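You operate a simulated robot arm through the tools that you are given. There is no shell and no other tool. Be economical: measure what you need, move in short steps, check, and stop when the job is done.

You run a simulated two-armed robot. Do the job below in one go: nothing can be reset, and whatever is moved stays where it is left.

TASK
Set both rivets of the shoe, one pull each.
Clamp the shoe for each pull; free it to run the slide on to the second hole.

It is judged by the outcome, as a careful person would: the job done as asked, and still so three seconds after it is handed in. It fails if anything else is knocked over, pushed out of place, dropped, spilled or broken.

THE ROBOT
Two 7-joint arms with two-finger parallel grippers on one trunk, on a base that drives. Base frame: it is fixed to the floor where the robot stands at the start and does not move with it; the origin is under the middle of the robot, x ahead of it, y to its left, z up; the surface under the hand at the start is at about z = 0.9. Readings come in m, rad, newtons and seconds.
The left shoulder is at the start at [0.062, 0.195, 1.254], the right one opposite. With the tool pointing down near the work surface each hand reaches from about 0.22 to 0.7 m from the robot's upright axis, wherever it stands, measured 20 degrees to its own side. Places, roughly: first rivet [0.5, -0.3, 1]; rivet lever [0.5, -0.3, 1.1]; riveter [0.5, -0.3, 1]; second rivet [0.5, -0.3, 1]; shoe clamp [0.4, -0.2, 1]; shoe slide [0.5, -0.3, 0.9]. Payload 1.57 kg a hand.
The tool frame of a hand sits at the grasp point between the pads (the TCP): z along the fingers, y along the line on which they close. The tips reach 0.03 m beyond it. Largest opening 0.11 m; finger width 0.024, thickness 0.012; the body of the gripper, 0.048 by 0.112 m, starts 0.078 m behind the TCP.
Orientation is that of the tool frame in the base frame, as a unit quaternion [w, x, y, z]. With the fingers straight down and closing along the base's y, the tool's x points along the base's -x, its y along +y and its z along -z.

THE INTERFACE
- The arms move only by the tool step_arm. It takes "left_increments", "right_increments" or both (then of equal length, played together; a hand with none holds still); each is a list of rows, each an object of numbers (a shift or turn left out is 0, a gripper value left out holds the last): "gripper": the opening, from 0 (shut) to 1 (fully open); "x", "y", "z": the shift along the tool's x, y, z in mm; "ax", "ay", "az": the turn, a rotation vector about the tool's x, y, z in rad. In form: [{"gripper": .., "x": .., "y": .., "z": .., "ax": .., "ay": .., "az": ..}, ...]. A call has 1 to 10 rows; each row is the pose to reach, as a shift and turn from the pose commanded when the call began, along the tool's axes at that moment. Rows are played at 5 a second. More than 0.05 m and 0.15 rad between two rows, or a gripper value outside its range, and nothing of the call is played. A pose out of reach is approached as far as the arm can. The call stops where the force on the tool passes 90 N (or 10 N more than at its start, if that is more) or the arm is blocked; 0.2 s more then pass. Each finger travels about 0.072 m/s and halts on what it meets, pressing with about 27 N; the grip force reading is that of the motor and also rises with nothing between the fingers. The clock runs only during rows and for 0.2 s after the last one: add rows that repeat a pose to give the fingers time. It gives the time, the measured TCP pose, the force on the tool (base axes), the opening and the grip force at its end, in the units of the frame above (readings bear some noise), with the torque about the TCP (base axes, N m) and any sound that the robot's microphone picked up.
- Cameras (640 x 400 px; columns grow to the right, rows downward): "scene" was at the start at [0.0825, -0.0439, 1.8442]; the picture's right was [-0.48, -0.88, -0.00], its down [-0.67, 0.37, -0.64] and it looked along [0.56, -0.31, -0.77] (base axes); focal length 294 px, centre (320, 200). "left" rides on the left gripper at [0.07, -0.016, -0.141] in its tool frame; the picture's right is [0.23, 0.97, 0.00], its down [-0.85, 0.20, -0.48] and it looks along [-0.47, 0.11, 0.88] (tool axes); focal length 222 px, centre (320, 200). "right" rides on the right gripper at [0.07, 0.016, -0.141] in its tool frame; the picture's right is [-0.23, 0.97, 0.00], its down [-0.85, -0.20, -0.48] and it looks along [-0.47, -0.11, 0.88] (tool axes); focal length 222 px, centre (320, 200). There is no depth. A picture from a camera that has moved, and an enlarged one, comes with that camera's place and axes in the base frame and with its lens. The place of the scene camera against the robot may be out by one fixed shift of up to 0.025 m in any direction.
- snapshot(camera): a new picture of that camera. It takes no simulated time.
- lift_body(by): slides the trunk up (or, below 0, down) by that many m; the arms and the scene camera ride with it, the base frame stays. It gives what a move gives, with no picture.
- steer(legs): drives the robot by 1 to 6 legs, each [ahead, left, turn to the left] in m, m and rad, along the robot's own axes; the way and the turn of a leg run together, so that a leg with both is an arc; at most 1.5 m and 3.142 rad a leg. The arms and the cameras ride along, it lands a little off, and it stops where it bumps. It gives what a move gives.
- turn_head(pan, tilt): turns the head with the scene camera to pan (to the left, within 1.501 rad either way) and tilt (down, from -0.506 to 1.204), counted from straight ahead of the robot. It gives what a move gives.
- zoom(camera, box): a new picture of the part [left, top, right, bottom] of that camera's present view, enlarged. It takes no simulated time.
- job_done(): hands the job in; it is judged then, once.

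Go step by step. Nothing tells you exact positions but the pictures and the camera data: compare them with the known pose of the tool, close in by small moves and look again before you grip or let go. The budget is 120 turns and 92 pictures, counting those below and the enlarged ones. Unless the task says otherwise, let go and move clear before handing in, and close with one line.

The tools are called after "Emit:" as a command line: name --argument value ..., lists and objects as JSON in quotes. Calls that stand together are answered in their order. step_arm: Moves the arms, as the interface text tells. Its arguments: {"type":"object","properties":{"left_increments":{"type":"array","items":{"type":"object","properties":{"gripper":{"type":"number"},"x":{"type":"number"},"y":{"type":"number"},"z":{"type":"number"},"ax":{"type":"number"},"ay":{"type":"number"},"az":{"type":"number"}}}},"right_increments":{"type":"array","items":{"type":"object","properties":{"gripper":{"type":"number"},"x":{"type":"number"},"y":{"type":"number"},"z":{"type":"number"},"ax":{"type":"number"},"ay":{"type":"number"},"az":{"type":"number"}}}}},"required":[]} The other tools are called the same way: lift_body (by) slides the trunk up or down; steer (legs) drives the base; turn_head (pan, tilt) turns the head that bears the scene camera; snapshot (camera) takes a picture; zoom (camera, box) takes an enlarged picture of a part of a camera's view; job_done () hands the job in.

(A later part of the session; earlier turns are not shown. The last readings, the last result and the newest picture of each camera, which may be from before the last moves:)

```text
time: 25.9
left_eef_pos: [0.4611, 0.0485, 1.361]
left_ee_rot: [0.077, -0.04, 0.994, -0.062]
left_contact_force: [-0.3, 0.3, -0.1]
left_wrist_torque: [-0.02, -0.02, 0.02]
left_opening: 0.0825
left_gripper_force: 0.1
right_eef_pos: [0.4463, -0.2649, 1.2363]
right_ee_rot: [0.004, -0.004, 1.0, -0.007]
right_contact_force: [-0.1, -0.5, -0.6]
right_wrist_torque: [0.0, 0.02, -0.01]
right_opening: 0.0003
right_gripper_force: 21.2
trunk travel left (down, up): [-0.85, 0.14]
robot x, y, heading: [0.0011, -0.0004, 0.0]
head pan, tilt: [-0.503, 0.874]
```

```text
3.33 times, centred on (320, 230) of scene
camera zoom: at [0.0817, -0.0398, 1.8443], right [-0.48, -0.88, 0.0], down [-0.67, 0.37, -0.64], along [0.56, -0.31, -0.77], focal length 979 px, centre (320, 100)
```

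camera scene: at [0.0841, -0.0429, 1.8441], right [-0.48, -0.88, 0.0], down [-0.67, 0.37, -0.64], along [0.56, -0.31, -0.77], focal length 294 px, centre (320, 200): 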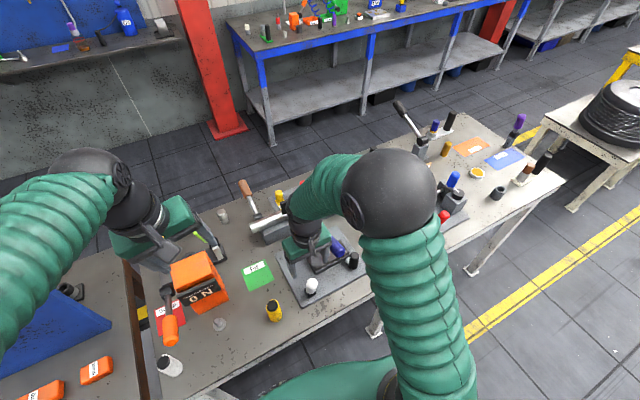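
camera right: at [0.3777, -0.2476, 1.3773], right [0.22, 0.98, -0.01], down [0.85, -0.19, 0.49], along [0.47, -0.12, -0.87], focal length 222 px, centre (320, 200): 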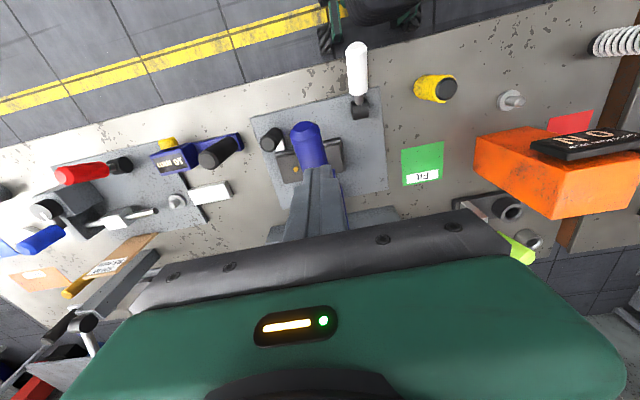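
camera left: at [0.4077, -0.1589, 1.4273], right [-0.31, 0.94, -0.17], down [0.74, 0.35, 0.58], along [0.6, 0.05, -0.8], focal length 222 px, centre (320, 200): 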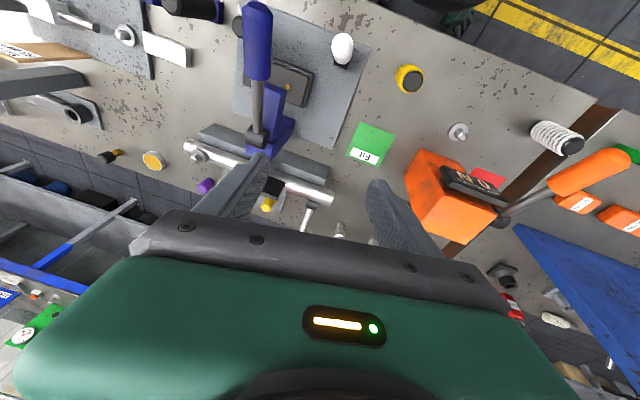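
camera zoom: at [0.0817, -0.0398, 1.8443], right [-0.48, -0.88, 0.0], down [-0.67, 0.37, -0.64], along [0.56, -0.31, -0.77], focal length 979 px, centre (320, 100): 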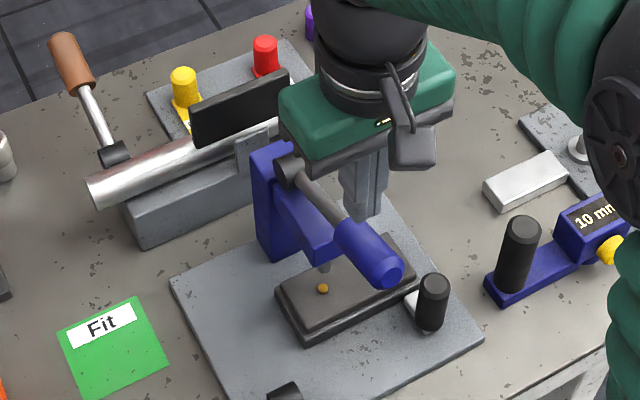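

The lever grip is at y≈-.274 and the fingers at -.264. I'll shift over it and press down in one steady pull.

Emit:
step_arm --right_increments '[{"y": -9, "x": 6}, {"y": -9, "x": 6, "z": 25}, {"y": -9, "x": 6, "z": 45}, {"y": -9, "x": 6, "z": 55}, {"y": -9, "x": 6, "z": 65}, {"y": -9, "x": 6, "z": 75}, {"y": -9, "x": 6, "z": 85}, {"y": -9, "x": 6, "z": 95}]'

Emit:
snapshot --camera "right"

Emit:
zoom --camera "scene" --box '[240, 170, 400, 290]'

```text
time: 27.7
left_eef_pos: [0.4609, 0.0477, 1.3621]
left_ee_rot: [0.079, -0.04, 0.994, -0.063]
left_contact_force: [0.1, -0.8, -1.2]
left_wrist_torque: [-0.01, 0.0, -0.02]
left_opening: 0.0826
left_gripper_force: 0.3
right_eef_pos: [0.4424, -0.2774, 1.1419]
right_ee_rot: [0.003, -0.004, 1.0, -0.005]
right_contact_force: [0.6, 1.0, 0.2]
right_wrist_torque: [-0.01, 0.01, 0.01]
right_opening: 0.0004
right_gripper_force: 21.1
trunk travel left (down, up): [-0.85, 0.14]
robot x, y, heading: [0.0005, 0.0006, 0.001]
head pan, tilt: [-0.503, 0.874]
```

```text
55 pictures are left
camera right: at [0.3744, -0.2605, 1.2819], right [0.22, 0.98, -0.01], down [0.85, -0.19, 0.49], along [0.47, -0.11, -0.87], focal length 222 px, centre (320, 200)
```

right: 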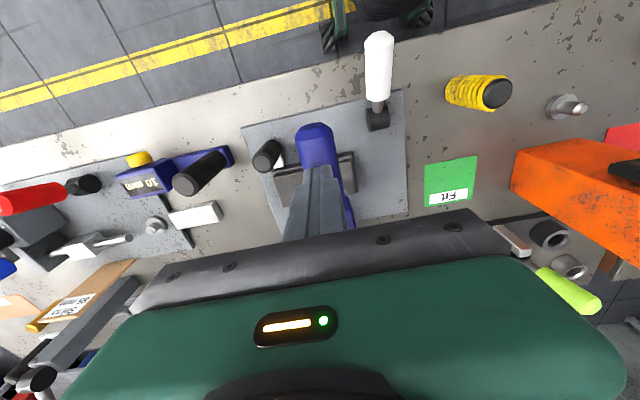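

```text
3.33 times, centred on (320, 230) of scene
camera zoom: at [0.0827, -0.0422, 1.8442], right [-0.48, -0.88, 0.0], down [-0.67, 0.37, -0.64], along [0.56, -0.31, -0.77], focal length 979 px, centre (320, 100)
```

zoom: 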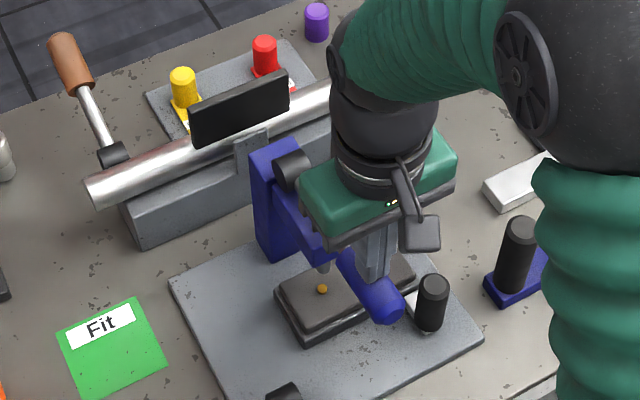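

The lever is moving down freely so far. I'll continue the same stroke.

Emit:
step_arm --right_increments '[{"z": 10}, {"z": 20}, {"z": 30}, {"z": 40}, {"z": 50}, {"z": 60}, {"z": 70}, {"z": 80}]'

Emit:
snapshot --camera "right"

Emit:
zoom --camera "scene" --box '[240, 170, 400, 290]'

```text
time: 28.8
left_eef_pos: [0.4467, 0.0545, 1.3668]
left_ee_rot: [0.083, -0.039, 0.994, -0.065]
left_contact_force: [0.4, 0.1, 1.0]
left_wrist_torque: [0.02, 0.03, 0.01]
left_opening: 0.0825
left_gripper_force: 0.1
right_eef_pos: [0.4422, -0.2771, 1.1177]
right_ee_rot: [0.024, -0.002, 1.0, -0.013]
right_contact_force: [-10.9, -4.7, 35.5]
right_wrist_torque: [-0.12, 0.28, 0.05]
right_opening: 0.0001
right_gripper_force: 20.8
trunk travel left (down, up): [-0.85, 0.14]
robot x, y, heading: [-0.0005, -0.0008, -0.005]
head pan, tilt: [-0.503, 0.874]
stopped in row 5 (right hand): the force on the tool passed its limit at 102 N (the readings are from after the stop); the commanded pose is now the measured one
```

```text
53 pictures are left
camera right: at [0.3673, -0.2577, 1.2544], right [0.22, 0.97, -0.01], down [0.83, -0.18, 0.53], along [0.51, -0.13, -0.85], focal length 222 px, centre (320, 200)
```

right: 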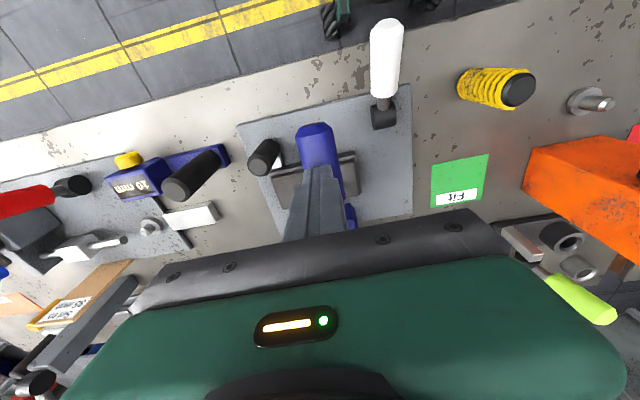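

```text
3.33 times, centred on (320, 230) of scene
camera zoom: at [0.0593, -0.0317, 1.8465], right [-0.48, -0.88, 0.0], down [-0.66, 0.37, -0.65], along [0.57, -0.31, -0.76], focal length 979 px, centre (320, 100)
```

zoom: 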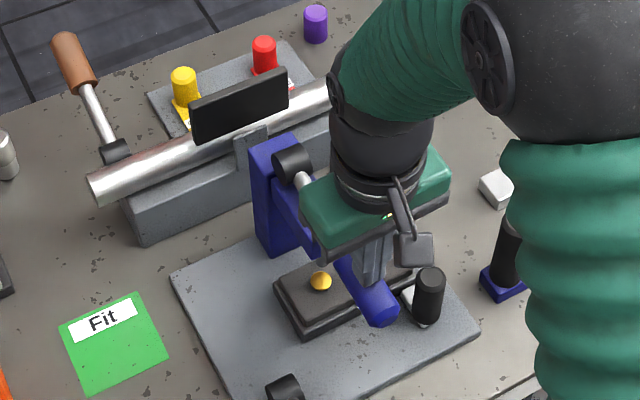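

The rivet head looks wider, so it seems to have been struck. I'll enlarge to check.

Emit:
zoom --camera "scene" --box '[295, 220, 355, 260]'

```text
10.00 times, centred on (325, 240) of scene
camera zoom: at [0.0593, -0.0317, 1.8465], right [-0.48, -0.88, 0.0], down [-0.66, 0.37, -0.65], along [0.57, -0.31, -0.76], focal length 2937 px, centre (270, -200)
```

zoom: 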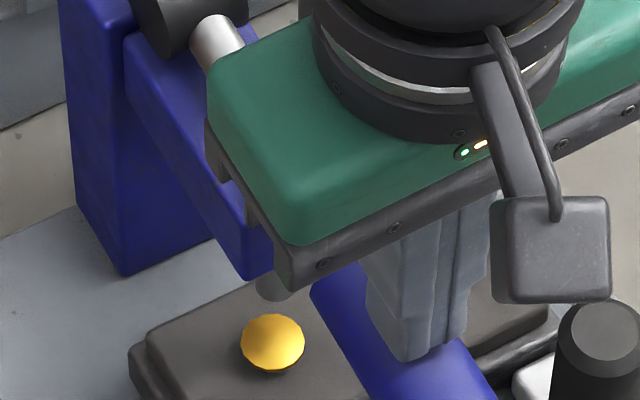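

Rivet 1 is set, with a broad bright head. I'll lift off the lever and see whether it springs back.

Emit:
step_arm --right_increments '[{"z": -20}, {"z": -50}, {"z": -90}, {"z": -130}, {"z": -130, "y": -45}, {"z": -130, "y": -90}, {"z": -130, "y": -130}]'

Emit:
zoom --camera "scene" --box '[240, 190, 400, 310]'

Emit:
snapshot --camera "right"

```text
time: 30.4
left_eef_pos: [0.4605, 0.0443, 1.363]
left_ee_rot: [0.078, -0.04, 0.994, -0.061]
left_contact_force: [0.0, 0.0, 0.1]
left_wrist_torque: [0.02, -0.07, -0.02]
left_opening: 0.0823
left_gripper_force: 0.1
right_eef_pos: [0.4475, -0.413, 1.2378]
right_ee_rot: [0.017, -0.002, 1.0, -0.007]
right_contact_force: [0.1, 1.0, -0.5]
right_wrist_torque: [0.01, 0.02, -0.01]
right_opening: 0.0002
right_gripper_force: 21.2
trunk travel left (down, up): [-0.85, 0.14]
robot x, y, heading: [-0.0034, 0.0005, 0.003]
head pan, tilt: [-0.503, 0.874]
```

```text
3.33 times, centred on (320, 250) of scene
camera zoom: at [0.0805, -0.0494, 1.8442], right [-0.48, -0.88, 0.0], down [-0.67, 0.37, -0.64], along [0.56, -0.31, -0.77], focal length 979 px, centre (320, 33)
```

zoom: 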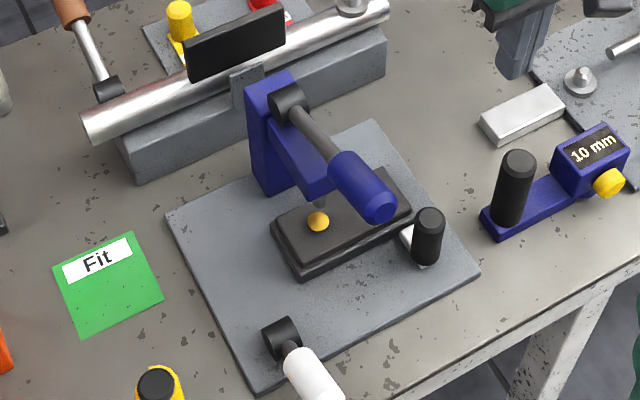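

```text
49 pictures are left
camera right: at [0.3744, -0.3956, 1.3766], right [0.22, 0.98, -0.01], down [0.84, -0.19, 0.51], along [0.5, -0.12, -0.86], focal length 222 px, centre (320, 200)
```

right: 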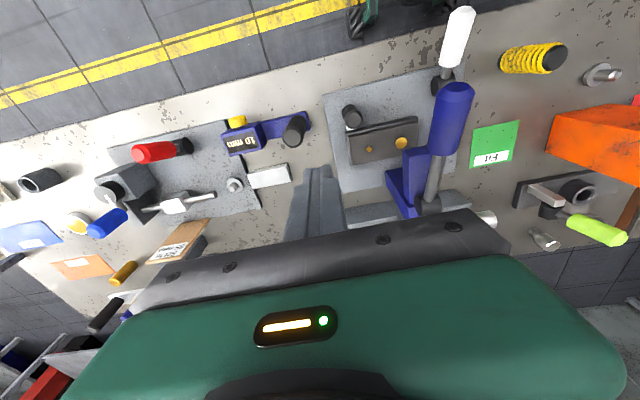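

The lever sprang back by itself. Now I'll unclamp: bring the shut fingers to the near side of the clamp lever's end so I can push it forward.

Emit:
step_arm --right_increments '[{"x": 20, "y": 40, "ay": 0.034}, {"x": 50, "y": 80, "ay": 0.034}, {"x": 80, "y": 120, "ay": 0.034}, {"x": 110, "y": 160, "ay": 0.034}, {"x": 130, "y": 200, "ay": 0.034}, {"x": 132, "y": 221, "ay": 0.034, "z": 30}, {"x": 132, "y": 221, "z": 75, "ay": 0.034}, {"x": 132, "y": 221, "z": 120, "ay": 0.034}, {"x": 132, "y": 221, "z": 160, "ay": 0.034}]'

Emit:
snapshot --camera "right"

```text
time: 32.4
left_eef_pos: [0.4633, 0.0481, 1.3611]
left_ee_rot: [0.076, -0.039, 0.994, -0.062]
left_contact_force: [-0.7, 1.7, -0.2]
left_wrist_torque: [0.0, 0.02, -0.03]
left_opening: 0.0823
left_gripper_force: 0.0
right_eef_pos: [0.3213, -0.1916, 1.0701]
right_ee_rot: [-0.002, -0.003, 1.0, -0.009]
right_contact_force: [0.1, 0.5, 0.6]
right_wrist_torque: [0.05, -0.01, 0.0]
right_opening: 0.0
right_gripper_force: 21.4
trunk travel left (down, up): [-0.85, 0.14]
robot x, y, heading: [-0.0014, -0.0021, -0.002]
head pan, tilt: [-0.503, 0.874]
```

```text
48 pictures are left
camera right: at [0.2532, -0.174, 1.2112], right [0.22, 0.97, -0.02], down [0.86, -0.19, 0.48], along [0.46, -0.12, -0.88], focal length 222 px, centre (320, 200)
```

right: 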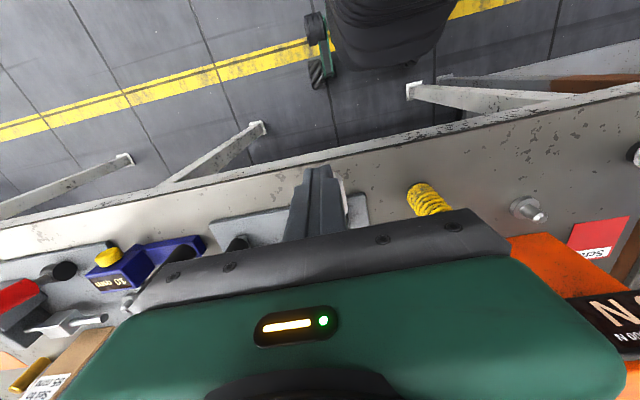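

The fingers are just in front of the lever end. I'll descend and push forward in steps.

Emit:
step_arm --right_increments '[{"x": 12, "z": 35}, {"x": 12, "z": 70}, {"x": 0, "z": 70}, {"x": -10, "z": 70}, {"x": -20, "z": 70}, {"x": -30, "z": 70}]'

Emit:
snapshot --camera "right"

```text
time: 33.8
left_eef_pos: [0.4485, 0.0481, 1.3665]
left_ee_rot: [0.082, -0.038, 0.994, -0.063]
left_contact_force: [0.6, -0.5, 0.7]
left_wrist_torque: [-0.01, -0.08, 0.01]
left_opening: 0.0828
left_gripper_force: 0.2
right_eef_pos: [0.3328, -0.1934, 1.0036]
right_ee_rot: [-0.005, -0.002, 1.0, -0.01]
right_contact_force: [-38.5, 0.0, 17.9]
right_wrist_torque: [-0.09, 0.8, 0.03]
right_opening: 0.0
right_gripper_force: 21.1
trunk travel left (down, up): [-0.85, 0.14]
robot x, y, heading: [-0.0001, 0.0042, 0.0]
head pan, tilt: [-0.503, 0.874]
```

```text
47 pictures are left
camera right: at [0.2663, -0.1745, 1.1454], right [0.22, 0.97, -0.02], down [0.86, -0.19, 0.48], along [0.46, -0.12, -0.88], focal length 222 px, centre (320, 200)
```

right: 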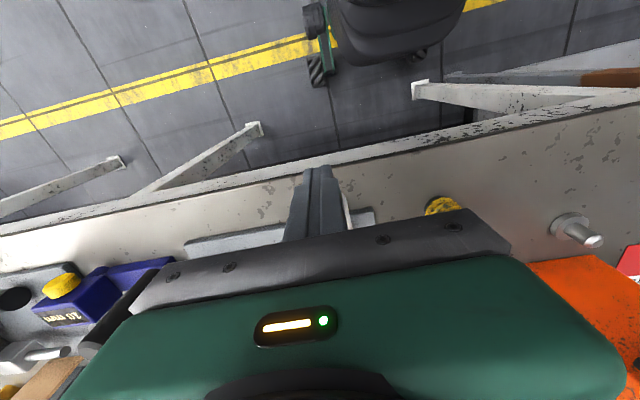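

Pushing on the end face mostly jams along the lever. I'll back off and grip the lever from above, then raise it along its arc.

Emit:
step_arm --right_increments '[{"x": 25}, {"x": 30, "z": -40}, {"x": 30, "z": -80}, {"x": 30, "z": -100, "gripper": 0.65}, {"x": 5, "z": -100}, {"x": -20, "z": -100}]'

Emit:
snapshot --camera "right"

```text
time: 35.2
left_eef_pos: [0.4619, 0.0463, 1.3616]
left_ee_rot: [0.078, -0.039, 0.994, -0.063]
left_contact_force: [-0.5, 0.9, -0.2]
left_wrist_torque: [-0.01, 0.0, 0.01]
left_opening: 0.0827
left_gripper_force: 0.0
right_eef_pos: [0.3723, -0.1915, 1.1004]
right_ee_rot: [-0.001, -0.003, 1.0, -0.009]
right_contact_force: [0.1, -0.2, 0.7]
right_wrist_torque: [-0.04, -0.01, -0.02]
right_opening: 0.0715
right_gripper_force: 0.1
trunk travel left (down, up): [-0.85, 0.14]
robot x, y, heading: [-0.001, -0.0003, -0.0]
head pan, tilt: [-0.503, 0.874]
```

```text
46 pictures are left
camera right: at [0.3033, -0.1741, 1.2417], right [0.22, 0.97, -0.02], down [0.86, -0.19, 0.48], along [0.46, -0.12, -0.88], focal length 222 px, centre (320, 200)
```

right: 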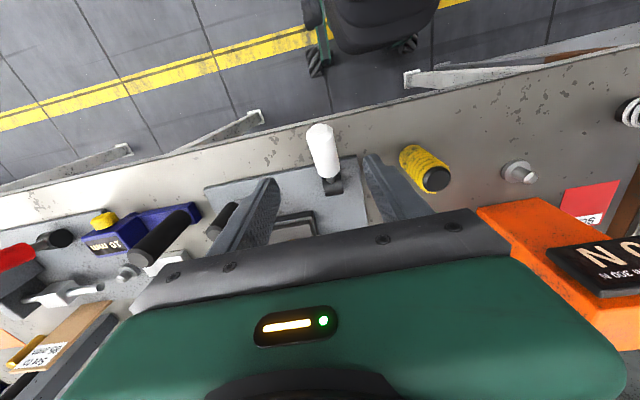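

The lever lies centred between the fingers. I'll descend and grip.

Emit:
step_arm --right_increments '[{"z": 40}, {"z": 80}, {"z": 118, "y": 1}, {"z": 118, "y": 1, "gripper": 0.2}, {"z": 118, "y": 1, "gripper": 0.2}, {"z": 118, "y": 1, "gripper": 0.2}, {"z": 118, "y": 1, "gripper": 0.2}]'

Emit:
snapshot --camera "right"

```text
time: 36.8
left_eef_pos: [0.4621, 0.048, 1.3608]
left_ee_rot: [0.077, -0.04, 0.994, -0.063]
left_contact_force: [1.0, -0.5, -0.1]
left_wrist_torque: [0.02, 0.0, -0.02]
left_opening: 0.0825
left_gripper_force: 0.1
right_eef_pos: [0.3712, -0.1911, 0.9815]
right_ee_rot: [-0.001, -0.004, 1.0, -0.01]
right_contact_force: [-1.1, 2.0, 0.8]
right_wrist_torque: [0.6, -0.06, 0.97]
right_opening: 0.0313
right_gripper_force: 39.9
trunk travel left (down, up): [-0.85, 0.14]
robot x, y, heading: [-0.0011, 0.0013, -0.002]
head pan, tilt: [-0.503, 0.874]
```

```text
45 pictures are left
camera right: at [0.3024, -0.1732, 1.123], right [0.22, 0.98, -0.02], down [0.86, -0.18, 0.48], along [0.46, -0.12, -0.88], focal length 222 px, centre (320, 200)
```

right: 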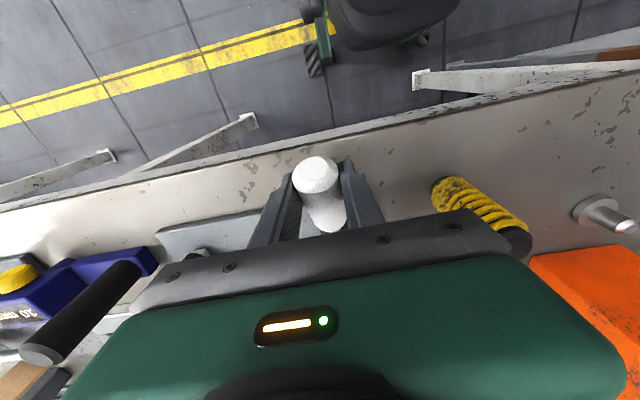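

Gripped at the right spot. I'll raise it along the arc.

Emit:
step_arm --right_increments '[{"gripper": 0, "x": -6, "z": -7}, {"gripper": 0, "x": -13, "z": -13}, {"gripper": 0, "x": -20, "z": -18}, {"gripper": 0, "x": -28, "z": -23}, {"gripper": 0, "x": -36, "z": -27}, {"gripper": 0, "x": -45, "z": -30}]'

Emit:
snapshot --camera "right"

```text
time: 38.2
left_eef_pos: [0.456, 0.0493, 1.3638]
left_ee_rot: [0.08, -0.04, 0.994, -0.062]
left_contact_force: [0.0, -0.5, 0.0]
left_wrist_torque: [-0.01, 0.01, -0.01]
left_opening: 0.0824
left_gripper_force: 0.1
right_eef_pos: [0.4091, -0.1898, 1.0149]
right_ee_rot: [-0.002, -0.002, 1.0, -0.01]
right_contact_force: [-27.1, 1.6, 11.9]
right_wrist_torque: [0.99, 1.69, 0.98]
right_opening: 0.0317
right_gripper_force: 40.3
trunk travel left (down, up): [-0.85, 0.14]
robot x, y, heading: [0.0014, 0.0022, -0.006]
head pan, tilt: [-0.503, 0.874]
```

```text
44 pictures are left
camera right: at [0.3409, -0.1726, 1.156], right [0.22, 0.97, -0.02], down [0.86, -0.19, 0.48], along [0.46, -0.12, -0.88], focal length 222 px, centre (320, 200)
```

right: 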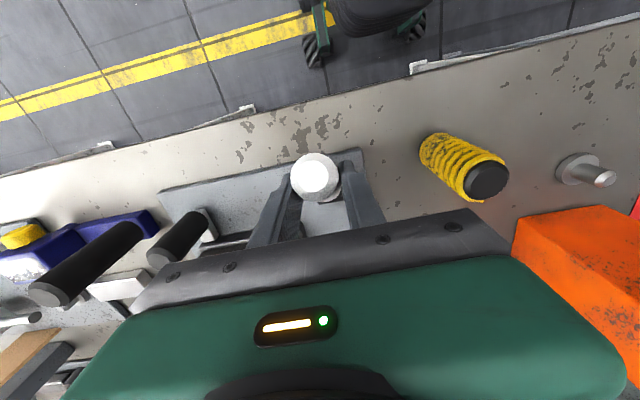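

It's coming up well. I'll take the rest of the way to upright.

Emit:
step_arm --right_increments '[{"x": -6, "z": -1}, {"x": -12, "z": -1}, {"x": -17, "z": 0}, {"x": -17, "z": 0}]'

Emit:
snapshot --camera "right"

```text
time: 39.2
left_eef_pos: [0.4528, 0.0478, 1.3652]
left_ee_rot: [0.08, -0.04, 0.994, -0.064]
left_contact_force: [-0.6, -0.2, 0.2]
left_wrist_torque: [-0.01, -0.02, 0.0]
left_opening: 0.0826
left_gripper_force: 0.0
right_eef_pos: [0.4258, -0.1923, 1.0163]
right_ee_rot: [0.001, -0.002, 1.0, -0.009]
right_contact_force: [-23.5, -3.4, 41.6]
right_wrist_torque: [0.77, 1.19, 0.63]
right_opening: 0.0318
right_gripper_force: 40.9
trunk travel left (down, up): [-0.85, 0.14]
robot x, y, heading: [-0.0001, 0.001, -0.002]
head pan, tilt: [-0.503, 0.874]
```

```text
43 pictures are left
camera right: at [0.3567, -0.1727, 1.1572], right [0.22, 0.97, -0.02], down [0.86, -0.19, 0.48], along [0.47, -0.12, -0.88], focal length 222 px, centre (320, 200)
```

right: 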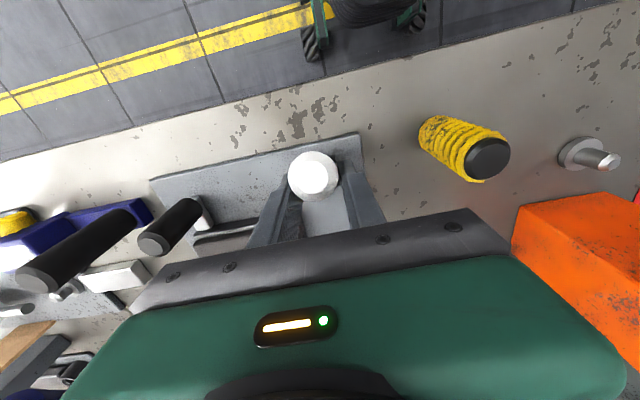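

It's near its original upright pose. I'll release, rise and look.

Emit:
step_arm --right_increments '[{"z": -3, "gripper": 0.7}, {"z": -3, "gripper": 0.7}, {"z": -3, "gripper": 0.7}, {"z": -40}, {"z": -85}, {"z": -130}, {"z": -170}]'

Emit:
snapshot --camera "right"

Emit:
zoom --camera "scene" --box '[240, 190, 400, 310]'

```text
time: 40.8
left_eef_pos: [0.4614, 0.0487, 1.3602]
left_ee_rot: [0.078, -0.039, 0.994, -0.063]
left_contact_force: [-0.9, 0.8, 0.4]
left_wrist_torque: [-0.01, -0.03, 0.0]
left_opening: 0.0825
left_gripper_force: 0.1
right_eef_pos: [0.4341, -0.1875, 1.1817]
right_ee_rot: [-0.002, -0.003, 1.0, -0.01]
right_contact_force: [-0.5, -0.6, 1.4]
right_wrist_torque: [0.01, 0.01, -0.04]
right_opening: 0.0768
right_gripper_force: 0.1
trunk travel left (down, up): [-0.85, 0.14]
robot x, y, heading: [-0.0003, -0.0006, -0.002]
head pan, tilt: [-0.503, 0.874]
```

```text
42 pictures are left
camera right: at [0.3646, -0.1694, 1.3233], right [0.22, 0.97, -0.02], down [0.86, -0.19, 0.48], along [0.46, -0.12, -0.88], focal length 222 px, centre (320, 200)
```

right: 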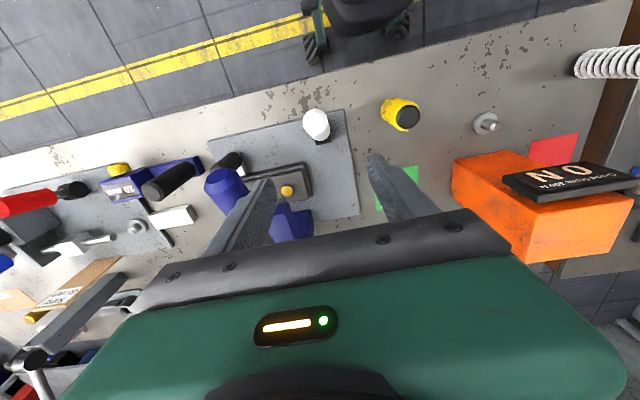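

```text
3.33 times, centred on (320, 250) of scene
camera zoom: at [0.0815, -0.0415, 1.8442], right [-0.48, -0.88, 0.0], down [-0.67, 0.37, -0.64], along [0.56, -0.31, -0.77], focal length 979 px, centre (320, 33)
```

zoom: 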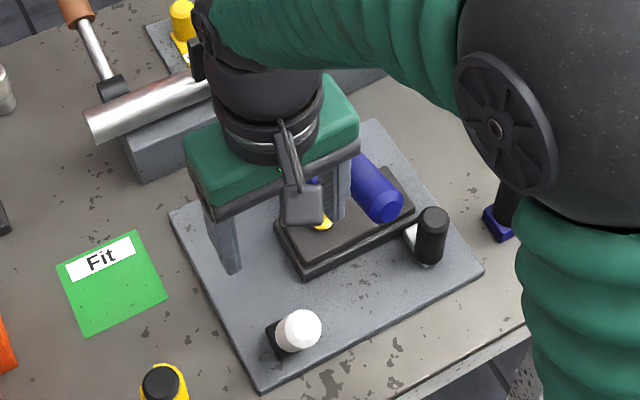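

The lever is still leaning ~25° toward me. I'll finish with shut fingers pushing from the near side, which has good leverage at this angle.

Emit:
step_arm --right_increments '[{"x": 40, "y": -2, "gripper": 0}, {"x": 80, "y": -4}, {"x": 105, "y": -4}, {"x": 105, "y": -4, "z": 45}, {"x": 105, "y": -4, "z": 90}, {"x": 105, "y": -4, "z": 135}, {"x": 105, "y": -4, "z": 177}, {"x": 95, "y": -4, "z": 177}]'

Emit:
snapshot --camera "right"

```text
time: 42.6
left_eef_pos: [0.4628, 0.0473, 1.3612]
left_ee_rot: [0.078, -0.039, 0.994, -0.063]
left_contact_force: [0.1, -0.2, -0.2]
left_wrist_torque: [0.01, -0.01, 0.02]
left_opening: 0.0825
left_gripper_force: 0.0
right_eef_pos: [0.341, -0.1962, 1.004]
right_ee_rot: [-0.002, -0.002, 1.0, -0.009]
right_contact_force: [0.3, 0.1, -0.3]
right_wrist_torque: [-0.01, 0.0, 0.01]
right_opening: 0.0
right_gripper_force: 21.2
trunk travel left (down, up): [-0.85, 0.14]
robot x, y, heading: [-0.0021, -0.0019, 0.002]
head pan, tilt: [-0.503, 0.874]
```

```text
40 pictures are left
camera right: at [0.2708, -0.1771, 1.1453], right [0.22, 0.97, -0.02], down [0.86, -0.19, 0.48], along [0.46, -0.12, -0.88], focal length 222 px, centre (320, 200)
```

right: 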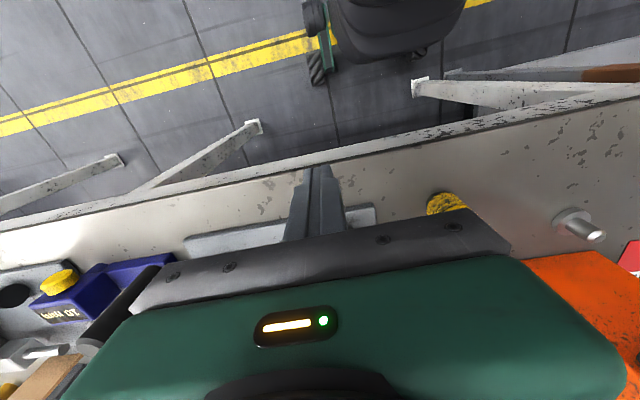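

No contact yet. I'll push forward to where upright should be (x≈.40).

Emit:
step_arm --right_increments '[{"x": -12, "y": 4}, {"x": -24, "y": 4}, {"x": -36, "y": 4}, {"x": -46, "y": 4}, {"x": -55, "y": 4}, {"x": -63, "y": 4}, {"x": -63, "y": 4}]'

Emit:
zoom --camera "scene" --box '[240, 190, 400, 310]'

```text
time: 44.2
left_eef_pos: [0.4605, 0.047, 1.3624]
left_ee_rot: [0.078, -0.039, 0.994, -0.062]
left_contact_force: [0.6, -0.1, 0.3]
left_wrist_torque: [-0.01, -0.02, 0.02]
left_opening: 0.0826
left_gripper_force: 0.1
right_eef_pos: [0.3971, -0.1907, 1.0049]
right_ee_rot: [-0.002, -0.003, 1.0, -0.009]
right_contact_force: [-15.5, -1.1, -0.7]
right_wrist_torque: [0.03, -0.39, -0.07]
right_opening: 0.0
right_gripper_force: 21.8
trunk travel left (down, up): [-0.85, 0.14]
robot x, y, heading: [-0.0033, -0.0027, -0.002]
head pan, tilt: [-0.503, 0.874]
```

```text
3.33 times, centred on (320, 250) of scene
camera zoom: at [0.0769, -0.0426, 1.8443], right [-0.48, -0.88, 0.0], down [-0.67, 0.37, -0.64], along [0.56, -0.31, -0.77], focal length 979 px, centre (320, 33)
```

zoom: 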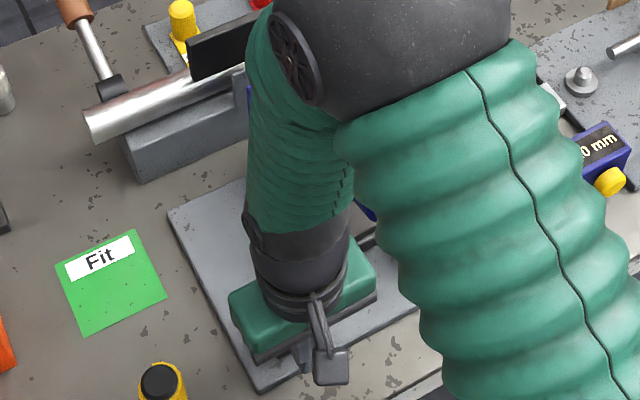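

15 N at x=.397. I'll push a little more to find the stop.

Emit:
step_arm --right_increments '[{"x": -4}, {"x": -8}, {"x": -11}]'

```text
time: 45.0
left_eef_pos: [0.4542, 0.0473, 1.3644]
left_ee_rot: [0.082, -0.039, 0.994, -0.062]
left_contact_force: [-0.2, 0.4, -1.0]
left_wrist_torque: [-0.02, 0.01, -0.02]
left_opening: 0.0824
left_gripper_force: 0.0
right_eef_pos: [0.3975, -0.1922, 1.0065]
right_ee_rot: [-0.008, -0.003, 1.0, -0.009]
right_contact_force: [-42.9, 2.5, -16.8]
right_wrist_torque: [-0.04, -0.82, 0.03]
right_opening: 0.0001
right_gripper_force: 22.0
trunk travel left (down, up): [-0.85, 0.14]
robot x, y, heading: [-0.0026, 0.0009, -0.002]
head pan, tilt: [-0.503, 0.874]
```

The lever is at its upright stop. I'll back off, rise, and yaw the hand 90° so it's narrow beside the rivet lever when pushing the slide.

Emit:
step_arm --right_increments '[{"x": 25}, {"x": 25, "z": -45}, {"x": 25, "z": -90}, {"x": 25, "z": -135}, {"x": 25, "z": -180}, {"x": 25, "z": -210, "y": -40, "az": -0.14}, {"x": 20, "z": -210, "y": -80, "az": -0.28}, {"x": 10, "z": -210, "y": -120, "az": -0.42}, {"x": 0, "z": -210, "y": -160, "az": -0.56}, {"x": -10, "z": -210, "y": -200, "az": -0.7}]'

Emit:
zoom --camera "scene" --box '[240, 190, 400, 310]'

```text
time: 47.2
left_eef_pos: [0.4623, 0.044, 1.3631]
left_ee_rot: [0.078, -0.04, 0.994, -0.062]
left_contact_force: [0.0, -0.2, -1.0]
left_wrist_torque: [-0.01, -0.03, 0.01]
left_opening: 0.0827
left_gripper_force: 0.0
right_eef_pos: [0.4225, -0.3898, 1.2184]
right_ee_rot: [-0.003, -0.346, 0.938, -0.007]
right_contact_force: [0.0, -0.7, 0.6]
right_wrist_torque: [0.03, -0.02, 0.04]
right_opening: 0.0
right_gripper_force: 21.4
trunk travel left (down, up): [-0.85, 0.14]
robot x, y, heading: [-0.0005, 0.0028, -0.002]
head pan, tilt: [-0.503, 0.874]
```

```text
3.33 times, centred on (320, 250) of scene
camera zoom: at [0.0822, -0.0452, 1.8442], right [-0.48, -0.88, 0.0], down [-0.67, 0.37, -0.64], along [0.56, -0.31, -0.77], focal length 979 px, centre (320, 33)
```

zoom: 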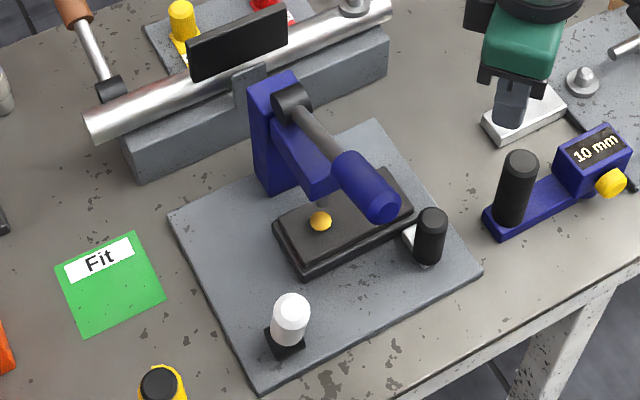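

The clamp is upright, same as at the start. I'll finish the yaw and line up beside the slide knob.

Emit:
step_arm --right_increments '[{"x": -5, "y": -10, "az": -0.14}, {"x": -10, "y": -20, "az": -0.28}, {"x": -15, "y": -28, "az": -0.42}, {"x": -15, "y": -28, "az": -0.56}, {"x": -15, "y": -28, "az": -0.7}, {"x": -15, "y": -28, "az": -0.84}, {"x": -15, "y": -28, "az": -0.87, "z": 40}, {"x": -15, "y": -28, "az": -0.87, "z": 85}, {"x": -15, "y": -28, "az": -0.87, "z": 130}]'

Emit:
snapshot --camera "right"

Emit:
zoom --camera "scene" --box '[270, 180, 430, 300]'

```text
time: 49.2
left_eef_pos: [0.4631, 0.0453, 1.362]
left_ee_rot: [0.077, -0.039, 0.994, -0.061]
left_contact_force: [1.2, -0.4, 0.8]
left_wrist_torque: [0.0, 0.03, -0.03]
left_opening: 0.0826
left_gripper_force: 0.1
right_eef_pos: [0.4536, -0.4028, 1.0887]
right_ee_rot: [0.006, 0.709, -0.705, 0.005]
right_contact_force: [0.3, 0.3, 0.3]
right_wrist_torque: [0.03, 0.04, 0.0]
right_opening: 0.0002
right_gripper_force: 21.3
trunk travel left (down, up): [-0.85, 0.14]
robot x, y, heading: [-0.0009, -0.0013, -0.001]
head pan, tilt: [-0.503, 0.874]
```

```text
37 pictures are left
camera right: at [0.4392, -0.4704, 1.2305], right [-0.97, 0.22, 0.0], down [0.2, 0.86, 0.46], along [0.1, 0.45, -0.89], focal length 222 px, centre (320, 200)
```

right: 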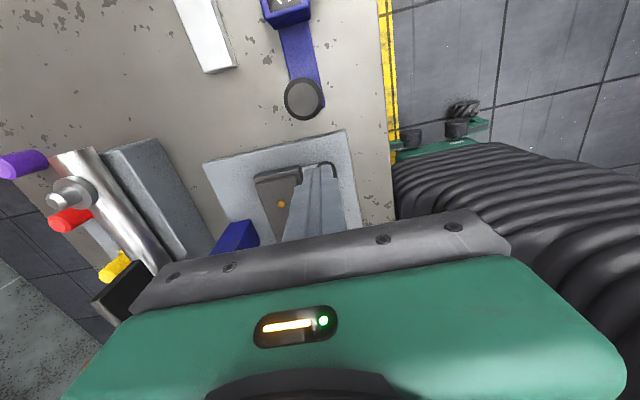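

```text
3.33 times, centred on (350, 240) of scene
camera zoom: at [0.0847, -0.0452, 1.8441], right [-0.48, -0.88, 0.0], down [-0.67, 0.37, -0.64], along [0.56, -0.31, -0.77], focal length 979 px, centre (220, 67)
```

zoom: 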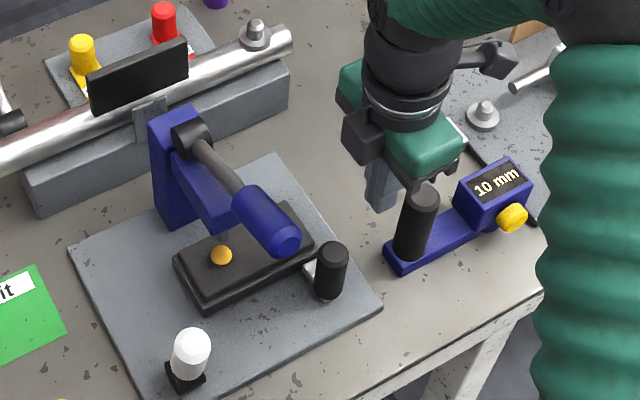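

Clear on both sides. I'll descend and push the knob about 30 mm to the left first.

Emit:
step_arm --right_increments '[{"z": 40}, {"z": 82}, {"z": 82, "x": -10}, {"z": 82, "x": -16}, {"z": 82, "x": -22}, {"z": 82, "x": -28}, {"z": 82, "x": -34}, {"z": 82, "x": -40}]'

Emit:
zoom --camera "scene" --box '[270, 180, 430, 300]'

```text
time: 51.0
left_eef_pos: [0.462, 0.0469, 1.3623]
left_ee_rot: [0.078, -0.039, 0.994, -0.062]
left_contact_force: [0.0, 0.7, -0.4]
left_wrist_torque: [0.03, -0.02, -0.02]
left_opening: 0.0825
left_gripper_force: 0.0
right_eef_pos: [0.4531, -0.3634, 1.0058]
right_ee_rot: [0.007, 0.708, -0.706, 0.006]
right_contact_force: [-0.6, -1.0, 0.1]
right_wrist_torque: [-0.01, 0.03, 0.01]
right_opening: 0.0001
right_gripper_force: 20.5
trunk travel left (down, up): [-0.85, 0.14]
robot x, y, heading: [0.0059, -0.0005, 0.004]
head pan, tilt: [-0.503, 0.874]
```

```text
3.33 times, centred on (350, 240) of scene
camera zoom: at [0.0833, -0.0437, 1.8441], right [-0.48, -0.88, 0.0], down [-0.67, 0.37, -0.64], along [0.56, -0.31, -0.77], focal length 979 px, centre (220, 67)
```

zoom: 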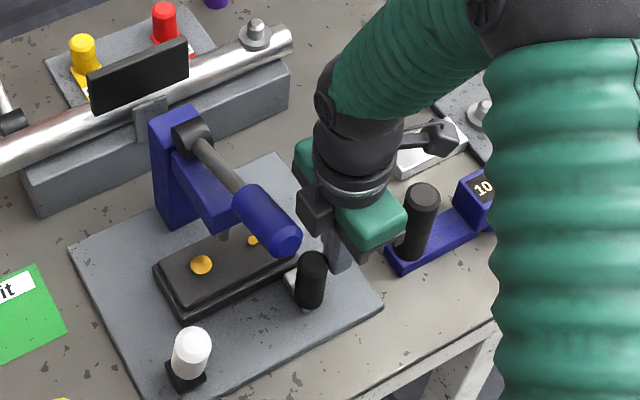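

The slide runs freely; it has moved about 24 mm of the 60. I'll push 28 mm more, then check.

Emit:
step_arm --right_increments '[{"x": -7}, {"x": -14}, {"x": -21}, {"x": -28}, {"x": -28}]'

Emit:
zoom --camera "scene" --box '[290, 215, 370, 275]'

Emit:
snapshot --camera "right"

```text
time: 52.2
left_eef_pos: [0.4632, 0.0446, 1.3615]
left_ee_rot: [0.078, -0.039, 0.994, -0.061]
left_contact_force: [0.2, -1.0, 0.3]
left_wrist_torque: [-0.03, 0.03, 0.04]
left_opening: 0.0826
left_gripper_force: 0.0
right_eef_pos: [0.4521, -0.3367, 1.0039]
right_ee_rot: [0.006, 0.708, -0.706, 0.004]
right_contact_force: [-1.5, -6.6, 0.1]
right_wrist_torque: [0.94, -0.14, -0.07]
right_opening: 0.0001
right_gripper_force: 21.2
trunk travel left (down, up): [-0.85, 0.14]
robot x, y, heading: [0.0026, 0.0032, -0.003]
head pan, tilt: [-0.503, 0.874]
```

```text
6.67 times, centred on (330, 245) of scene
camera zoom: at [0.0827, -0.0483, 1.844], right [-0.48, -0.88, 0.0], down [-0.67, 0.37, -0.64], along [0.56, -0.31, -0.77], focal length 1958 px, centre (253, -100)
```

zoom: 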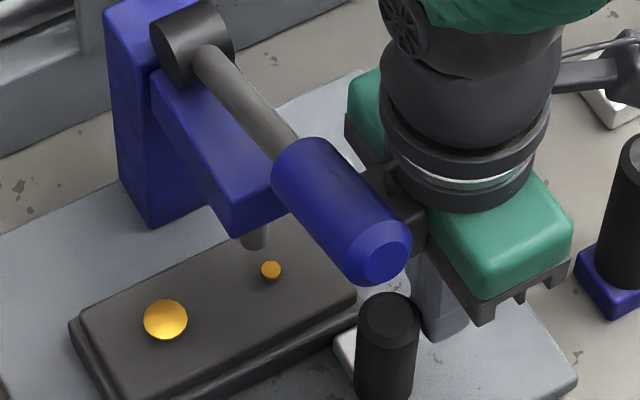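

```text
33 pictures are left
camera right: at [0.4378, -0.4058, 1.1472], right [-0.97, 0.22, 0.0], down [0.2, 0.86, 0.46], along [0.11, 0.45, -0.89], focal length 222 px, centre (320, 200)
```

right: 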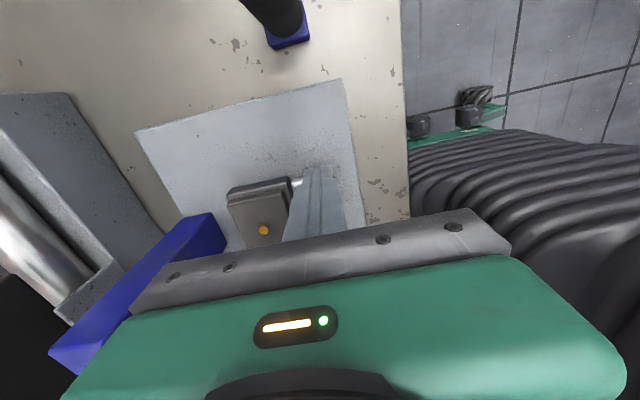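

The gripper body is touching the lever sideways (≈7 N), so I'll back off. About 8 mm remain, and I'll tilt the hand away from the lever before pushing it.

Emit:
step_arm --right_increments '[{"x": 8}, {"x": 12, "ay": -0.1}, {"x": 12, "ay": -0.2}, {"x": 12, "ay": -0.32}]'

Emit:
zoom --camera "scene" --box '[282, 205, 378, 265]'

```text
time: 53.2
left_eef_pos: [0.4617, 0.043, 1.3623]
left_ee_rot: [0.078, -0.04, 0.994, -0.061]
left_contact_force: [-1.0, -0.7, -0.3]
left_wrist_torque: [-0.01, 0.05, 0.03]
left_opening: 0.0825
left_gripper_force: 0.0
right_eef_pos: [0.4525, -0.3507, 1.0047]
right_ee_rot: [-0.107, 0.7, -0.698, -0.109]
right_contact_force: [0.0, -0.2, -0.4]
right_wrist_torque: [0.03, -0.01, 0.03]
right_opening: 0.0
right_gripper_force: 21.4
trunk travel left (down, up): [-0.85, 0.14]
robot x, y, heading: [0.001, 0.0038, -0.001]
head pan, tilt: [-0.503, 0.874]
```

```text
6.67 times, centred on (330, 235) of scene
camera zoom: at [0.0829, -0.0499, 1.844], right [-0.48, -0.88, 0.0], down [-0.67, 0.37, -0.64], along [0.56, -0.31, -0.77], focal length 1958 px, centre (253, -33)
```

zoom: 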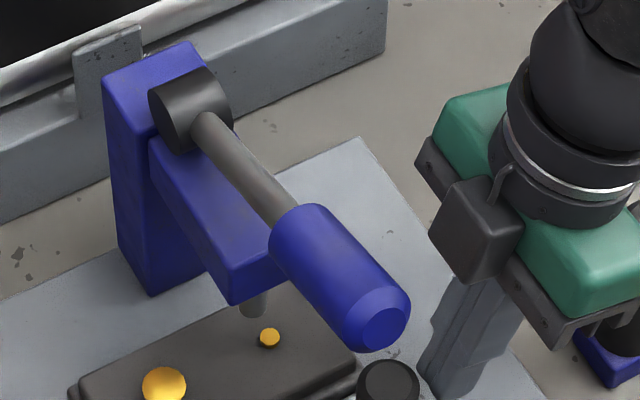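

Now there's clear space to the lever. I'll push on by about 9 mm and check.

Emit:
step_arm --right_increments '[{"x": -3, "z": 1}, {"x": -6, "z": 2}, {"x": -8.5, "z": 2.8}, {"x": -8.5, "z": 2.8}]'

Emit:
zoom --camera "scene" --box '[282, 215, 378, 275]'

```text
time: 54.2
left_eef_pos: [0.4625, 0.0471, 1.3611]
left_ee_rot: [0.077, -0.04, 0.994, -0.062]
left_contact_force: [-0.1, 0.1, -0.2]
left_wrist_torque: [0.02, -0.02, -0.01]
left_opening: 0.0822
left_gripper_force: 0.1
right_eef_pos: [0.452, -0.3397, 1.0051]
right_ee_rot: [-0.105, 0.701, -0.697, -0.107]
right_contact_force: [0.1, -0.6, 0.5]
right_wrist_torque: [-0.04, 0.01, 0.0]
right_opening: 0.0001
right_gripper_force: 21.6
trunk travel left (down, up): [-0.85, 0.14]
robot x, y, heading: [-0.0001, 0.0014, -0.001]
head pan, tilt: [-0.503, 0.874]
```

```text
6.67 times, centred on (330, 245) of scene
camera zoom: at [0.0833, -0.0454, 1.8441], right [-0.48, -0.88, 0.0], down [-0.67, 0.37, -0.64], along [0.56, -0.31, -0.77], focal length 1958 px, centre (253, -100)
```

zoom: 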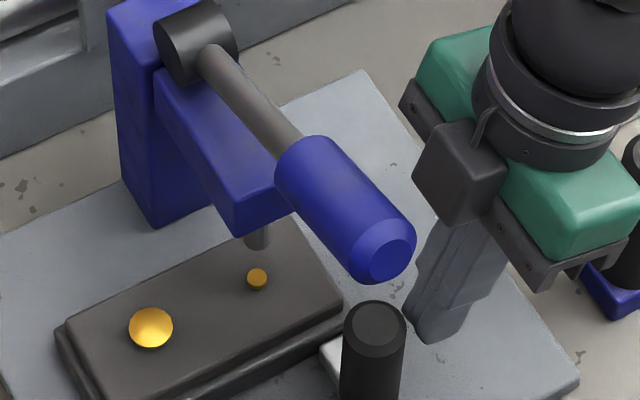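

Rivet 2 appears under the ram. I'll check the alignment more closely with a larger zoom.

Emit:
zoom --camera "scene" --box '[304, 242, 336, 262]'

```text
16.00 times, centred on (320, 252) of scene
camera zoom: at [0.0833, -0.0454, 1.8441], right [-0.48, -0.88, 0.0], down [-0.67, 0.37, -0.64], along [0.56, -0.31, -0.77], focal length 4700 px, centre (320, -632)
```

zoom: 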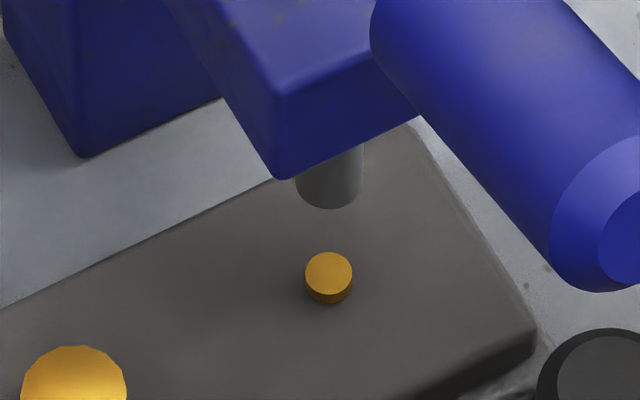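

Rivet 2 is centred under the ram. I'll back away from the knob, rise straight up and level the hand.

Emit:
step_arm --right_increments '[{"x": 10, "z": -3}, {"x": 19, "z": -6}, {"x": 4, "z": -52}, {"x": -12, "z": -100}, {"x": -28, "z": -147}, {"x": -44, "z": -195}, {"x": -44, "z": -195, "ay": 0.11}, {"x": -44, "z": -195, "ay": 0.22}, {"x": -44, "z": -195, "ay": 0.32}]'

Emit:
zoom --camera "scene" --box '[304, 242, 336, 262]'

```text
refused: row 4 steps farther than a row can; nothing moved
```

```text
16.00 times, centred on (320, 252) of scene
camera zoom: at [0.0833, -0.0454, 1.8441], right [-0.48, -0.88, 0.0], down [-0.67, 0.37, -0.64], along [0.56, -0.31, -0.77], focal length 4700 px, centre (320, -632)
```

zoom: 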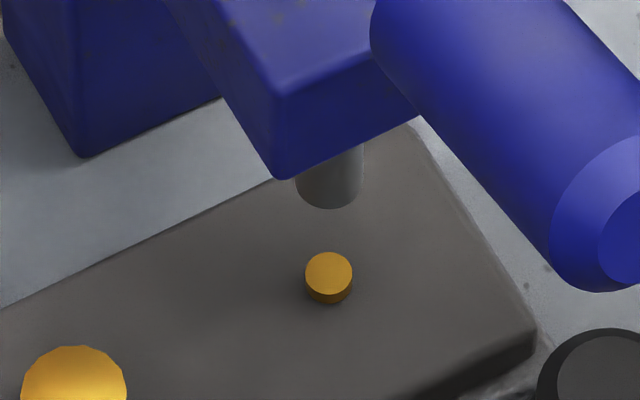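

The steps were slightly too large and nothing moved. I'll retry with smaller ones.

Emit:
step_arm --right_increments '[{"x": 10, "z": -3}, {"x": 19, "z": -6}, {"x": 5, "z": -48}, {"x": -9, "z": -90}, {"x": -23, "z": -132}, {"x": -37, "z": -174}, {"x": -44, "z": -195, "ay": 0.11}, {"x": -44, "z": -195, "ay": 0.22}, {"x": -44, "z": -195, "ay": 0.32}]'

```text
time: 56.2
left_eef_pos: [0.4628, 0.0483, 1.3613]
left_ee_rot: [0.078, -0.04, 0.994, -0.062]
left_contact_force: [-0.1, 0.1, -0.5]
left_wrist_torque: [0.03, 0.01, -0.02]
left_opening: 0.0826
left_gripper_force: 0.1
right_eef_pos: [0.454, -0.3517, 1.2059]
right_ee_rot: [0.008, 0.709, -0.705, 0.006]
right_contact_force: [1.4, 0.4, -0.9]
right_wrist_torque: [-0.02, 0.0, 0.03]
right_opening: 0.0002
right_gripper_force: 21.0
trunk travel left (down, up): [-0.85, 0.14]
robot x, y, heading: [-0.0012, -0.0012, -0.0]
head pan, tilt: [-0.503, 0.874]
```

Now I'll un-yaw the hand while crossing above the lever toward the clamp's far side.

Emit:
step_arm --right_increments '[{"z": -40, "az": 0.14}, {"z": -40, "az": 0.28, "x": -20}, {"z": -40, "az": 0.42, "x": -40}, {"z": -40, "az": 0.56, "x": -60}, {"z": -40, "az": 0.7, "x": -80}, {"z": -40, "az": 0.84, "x": -100}, {"z": -40, "az": 0.98, "x": -120, "y": -5}, {"z": -40, "az": 1.12, "x": -140, "y": -10}, {"z": -40, "az": 1.26, "x": -159, "y": -15}, {"z": -40, "az": 1.4, "x": -159, "y": -21}]'

Emit:
zoom --camera "scene" --box '[240, 190, 400, 310]'

```text
time: 58.4
left_eef_pos: [0.4624, 0.0489, 1.3604]
left_ee_rot: [0.078, -0.04, 0.994, -0.063]
left_contact_force: [0.2, 0.5, 0.2]
left_wrist_torque: [-0.02, 0.01, -0.01]
left_opening: 0.0825
left_gripper_force: 0.0
right_eef_pos: [0.475, -0.1935, 1.2409]
right_ee_rot: [-0.003, -0.086, 0.996, -0.008]
right_contact_force: [0.2, 0.4, 0.6]
right_wrist_torque: [0.0, -0.01, 0.01]
right_opening: 0.0003
right_gripper_force: 21.3
trunk travel left (down, up): [-0.85, 0.14]
robot x, y, heading: [0.0017, 0.0007, 0.001]
head pan, tilt: [-0.503, 0.874]
```

```text
3.33 times, centred on (320, 250) of scene
camera zoom: at [0.0838, -0.0415, 1.8441], right [-0.48, -0.88, 0.0], down [-0.67, 0.37, -0.64], along [0.56, -0.31, -0.77], focal length 979 px, centre (320, 33)
```

zoom: 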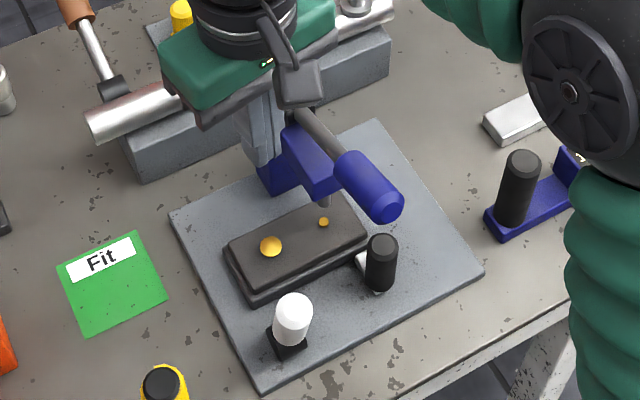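

Rivet 1 is set and rivet 2 is under the ram. I'll descend behind the clamp lever, keeping above the shoe.

Emit:
step_arm --right_increments '[{"az": 0.14}, {"az": 0.172, "y": 3, "z": 20}, {"az": 0.172, "y": 3, "z": 60}, {"az": 0.172, "y": 3, "z": 100}, {"az": 0.172, "y": 3, "z": 140}]'

Emit:
snapshot --camera "right"

```text
time: 59.6
left_eef_pos: [0.4644, 0.0468, 1.3608]
left_ee_rot: [0.076, -0.039, 0.994, -0.063]
left_contact_force: [-0.2, -0.3, -0.4]
left_wrist_torque: [0.03, -0.01, 0.01]
left_opening: 0.0825
left_gripper_force: 0.1
right_eef_pos: [0.4739, -0.1929, 1.1006]
right_ee_rot: [-0.001, -0.001, 1.0, -0.008]
right_contact_force: [0.2, 0.6, -0.4]
right_wrist_torque: [-0.02, 0.0, -0.02]
right_opening: 0.0
right_gripper_force: 21.4
trunk travel left (down, up): [-0.85, 0.14]
robot x, y, heading: [-0.0024, 0.0011, -0.001]
head pan, tilt: [-0.503, 0.874]
```

```text
27 pictures are left
camera right: at [0.4058, -0.1757, 1.2423], right [0.22, 0.97, -0.02], down [0.86, -0.19, 0.48], along [0.46, -0.12, -0.88], focal length 222 px, centre (320, 200)
```

right: 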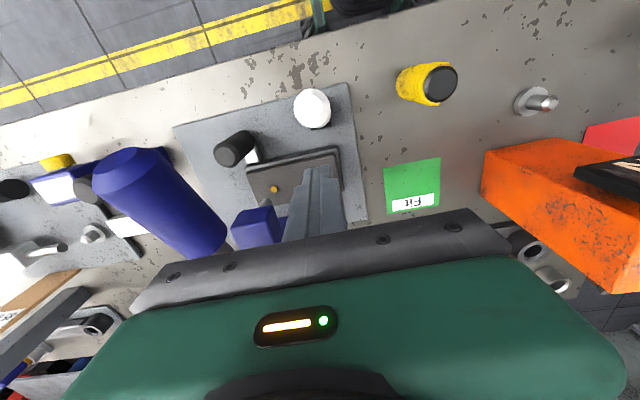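

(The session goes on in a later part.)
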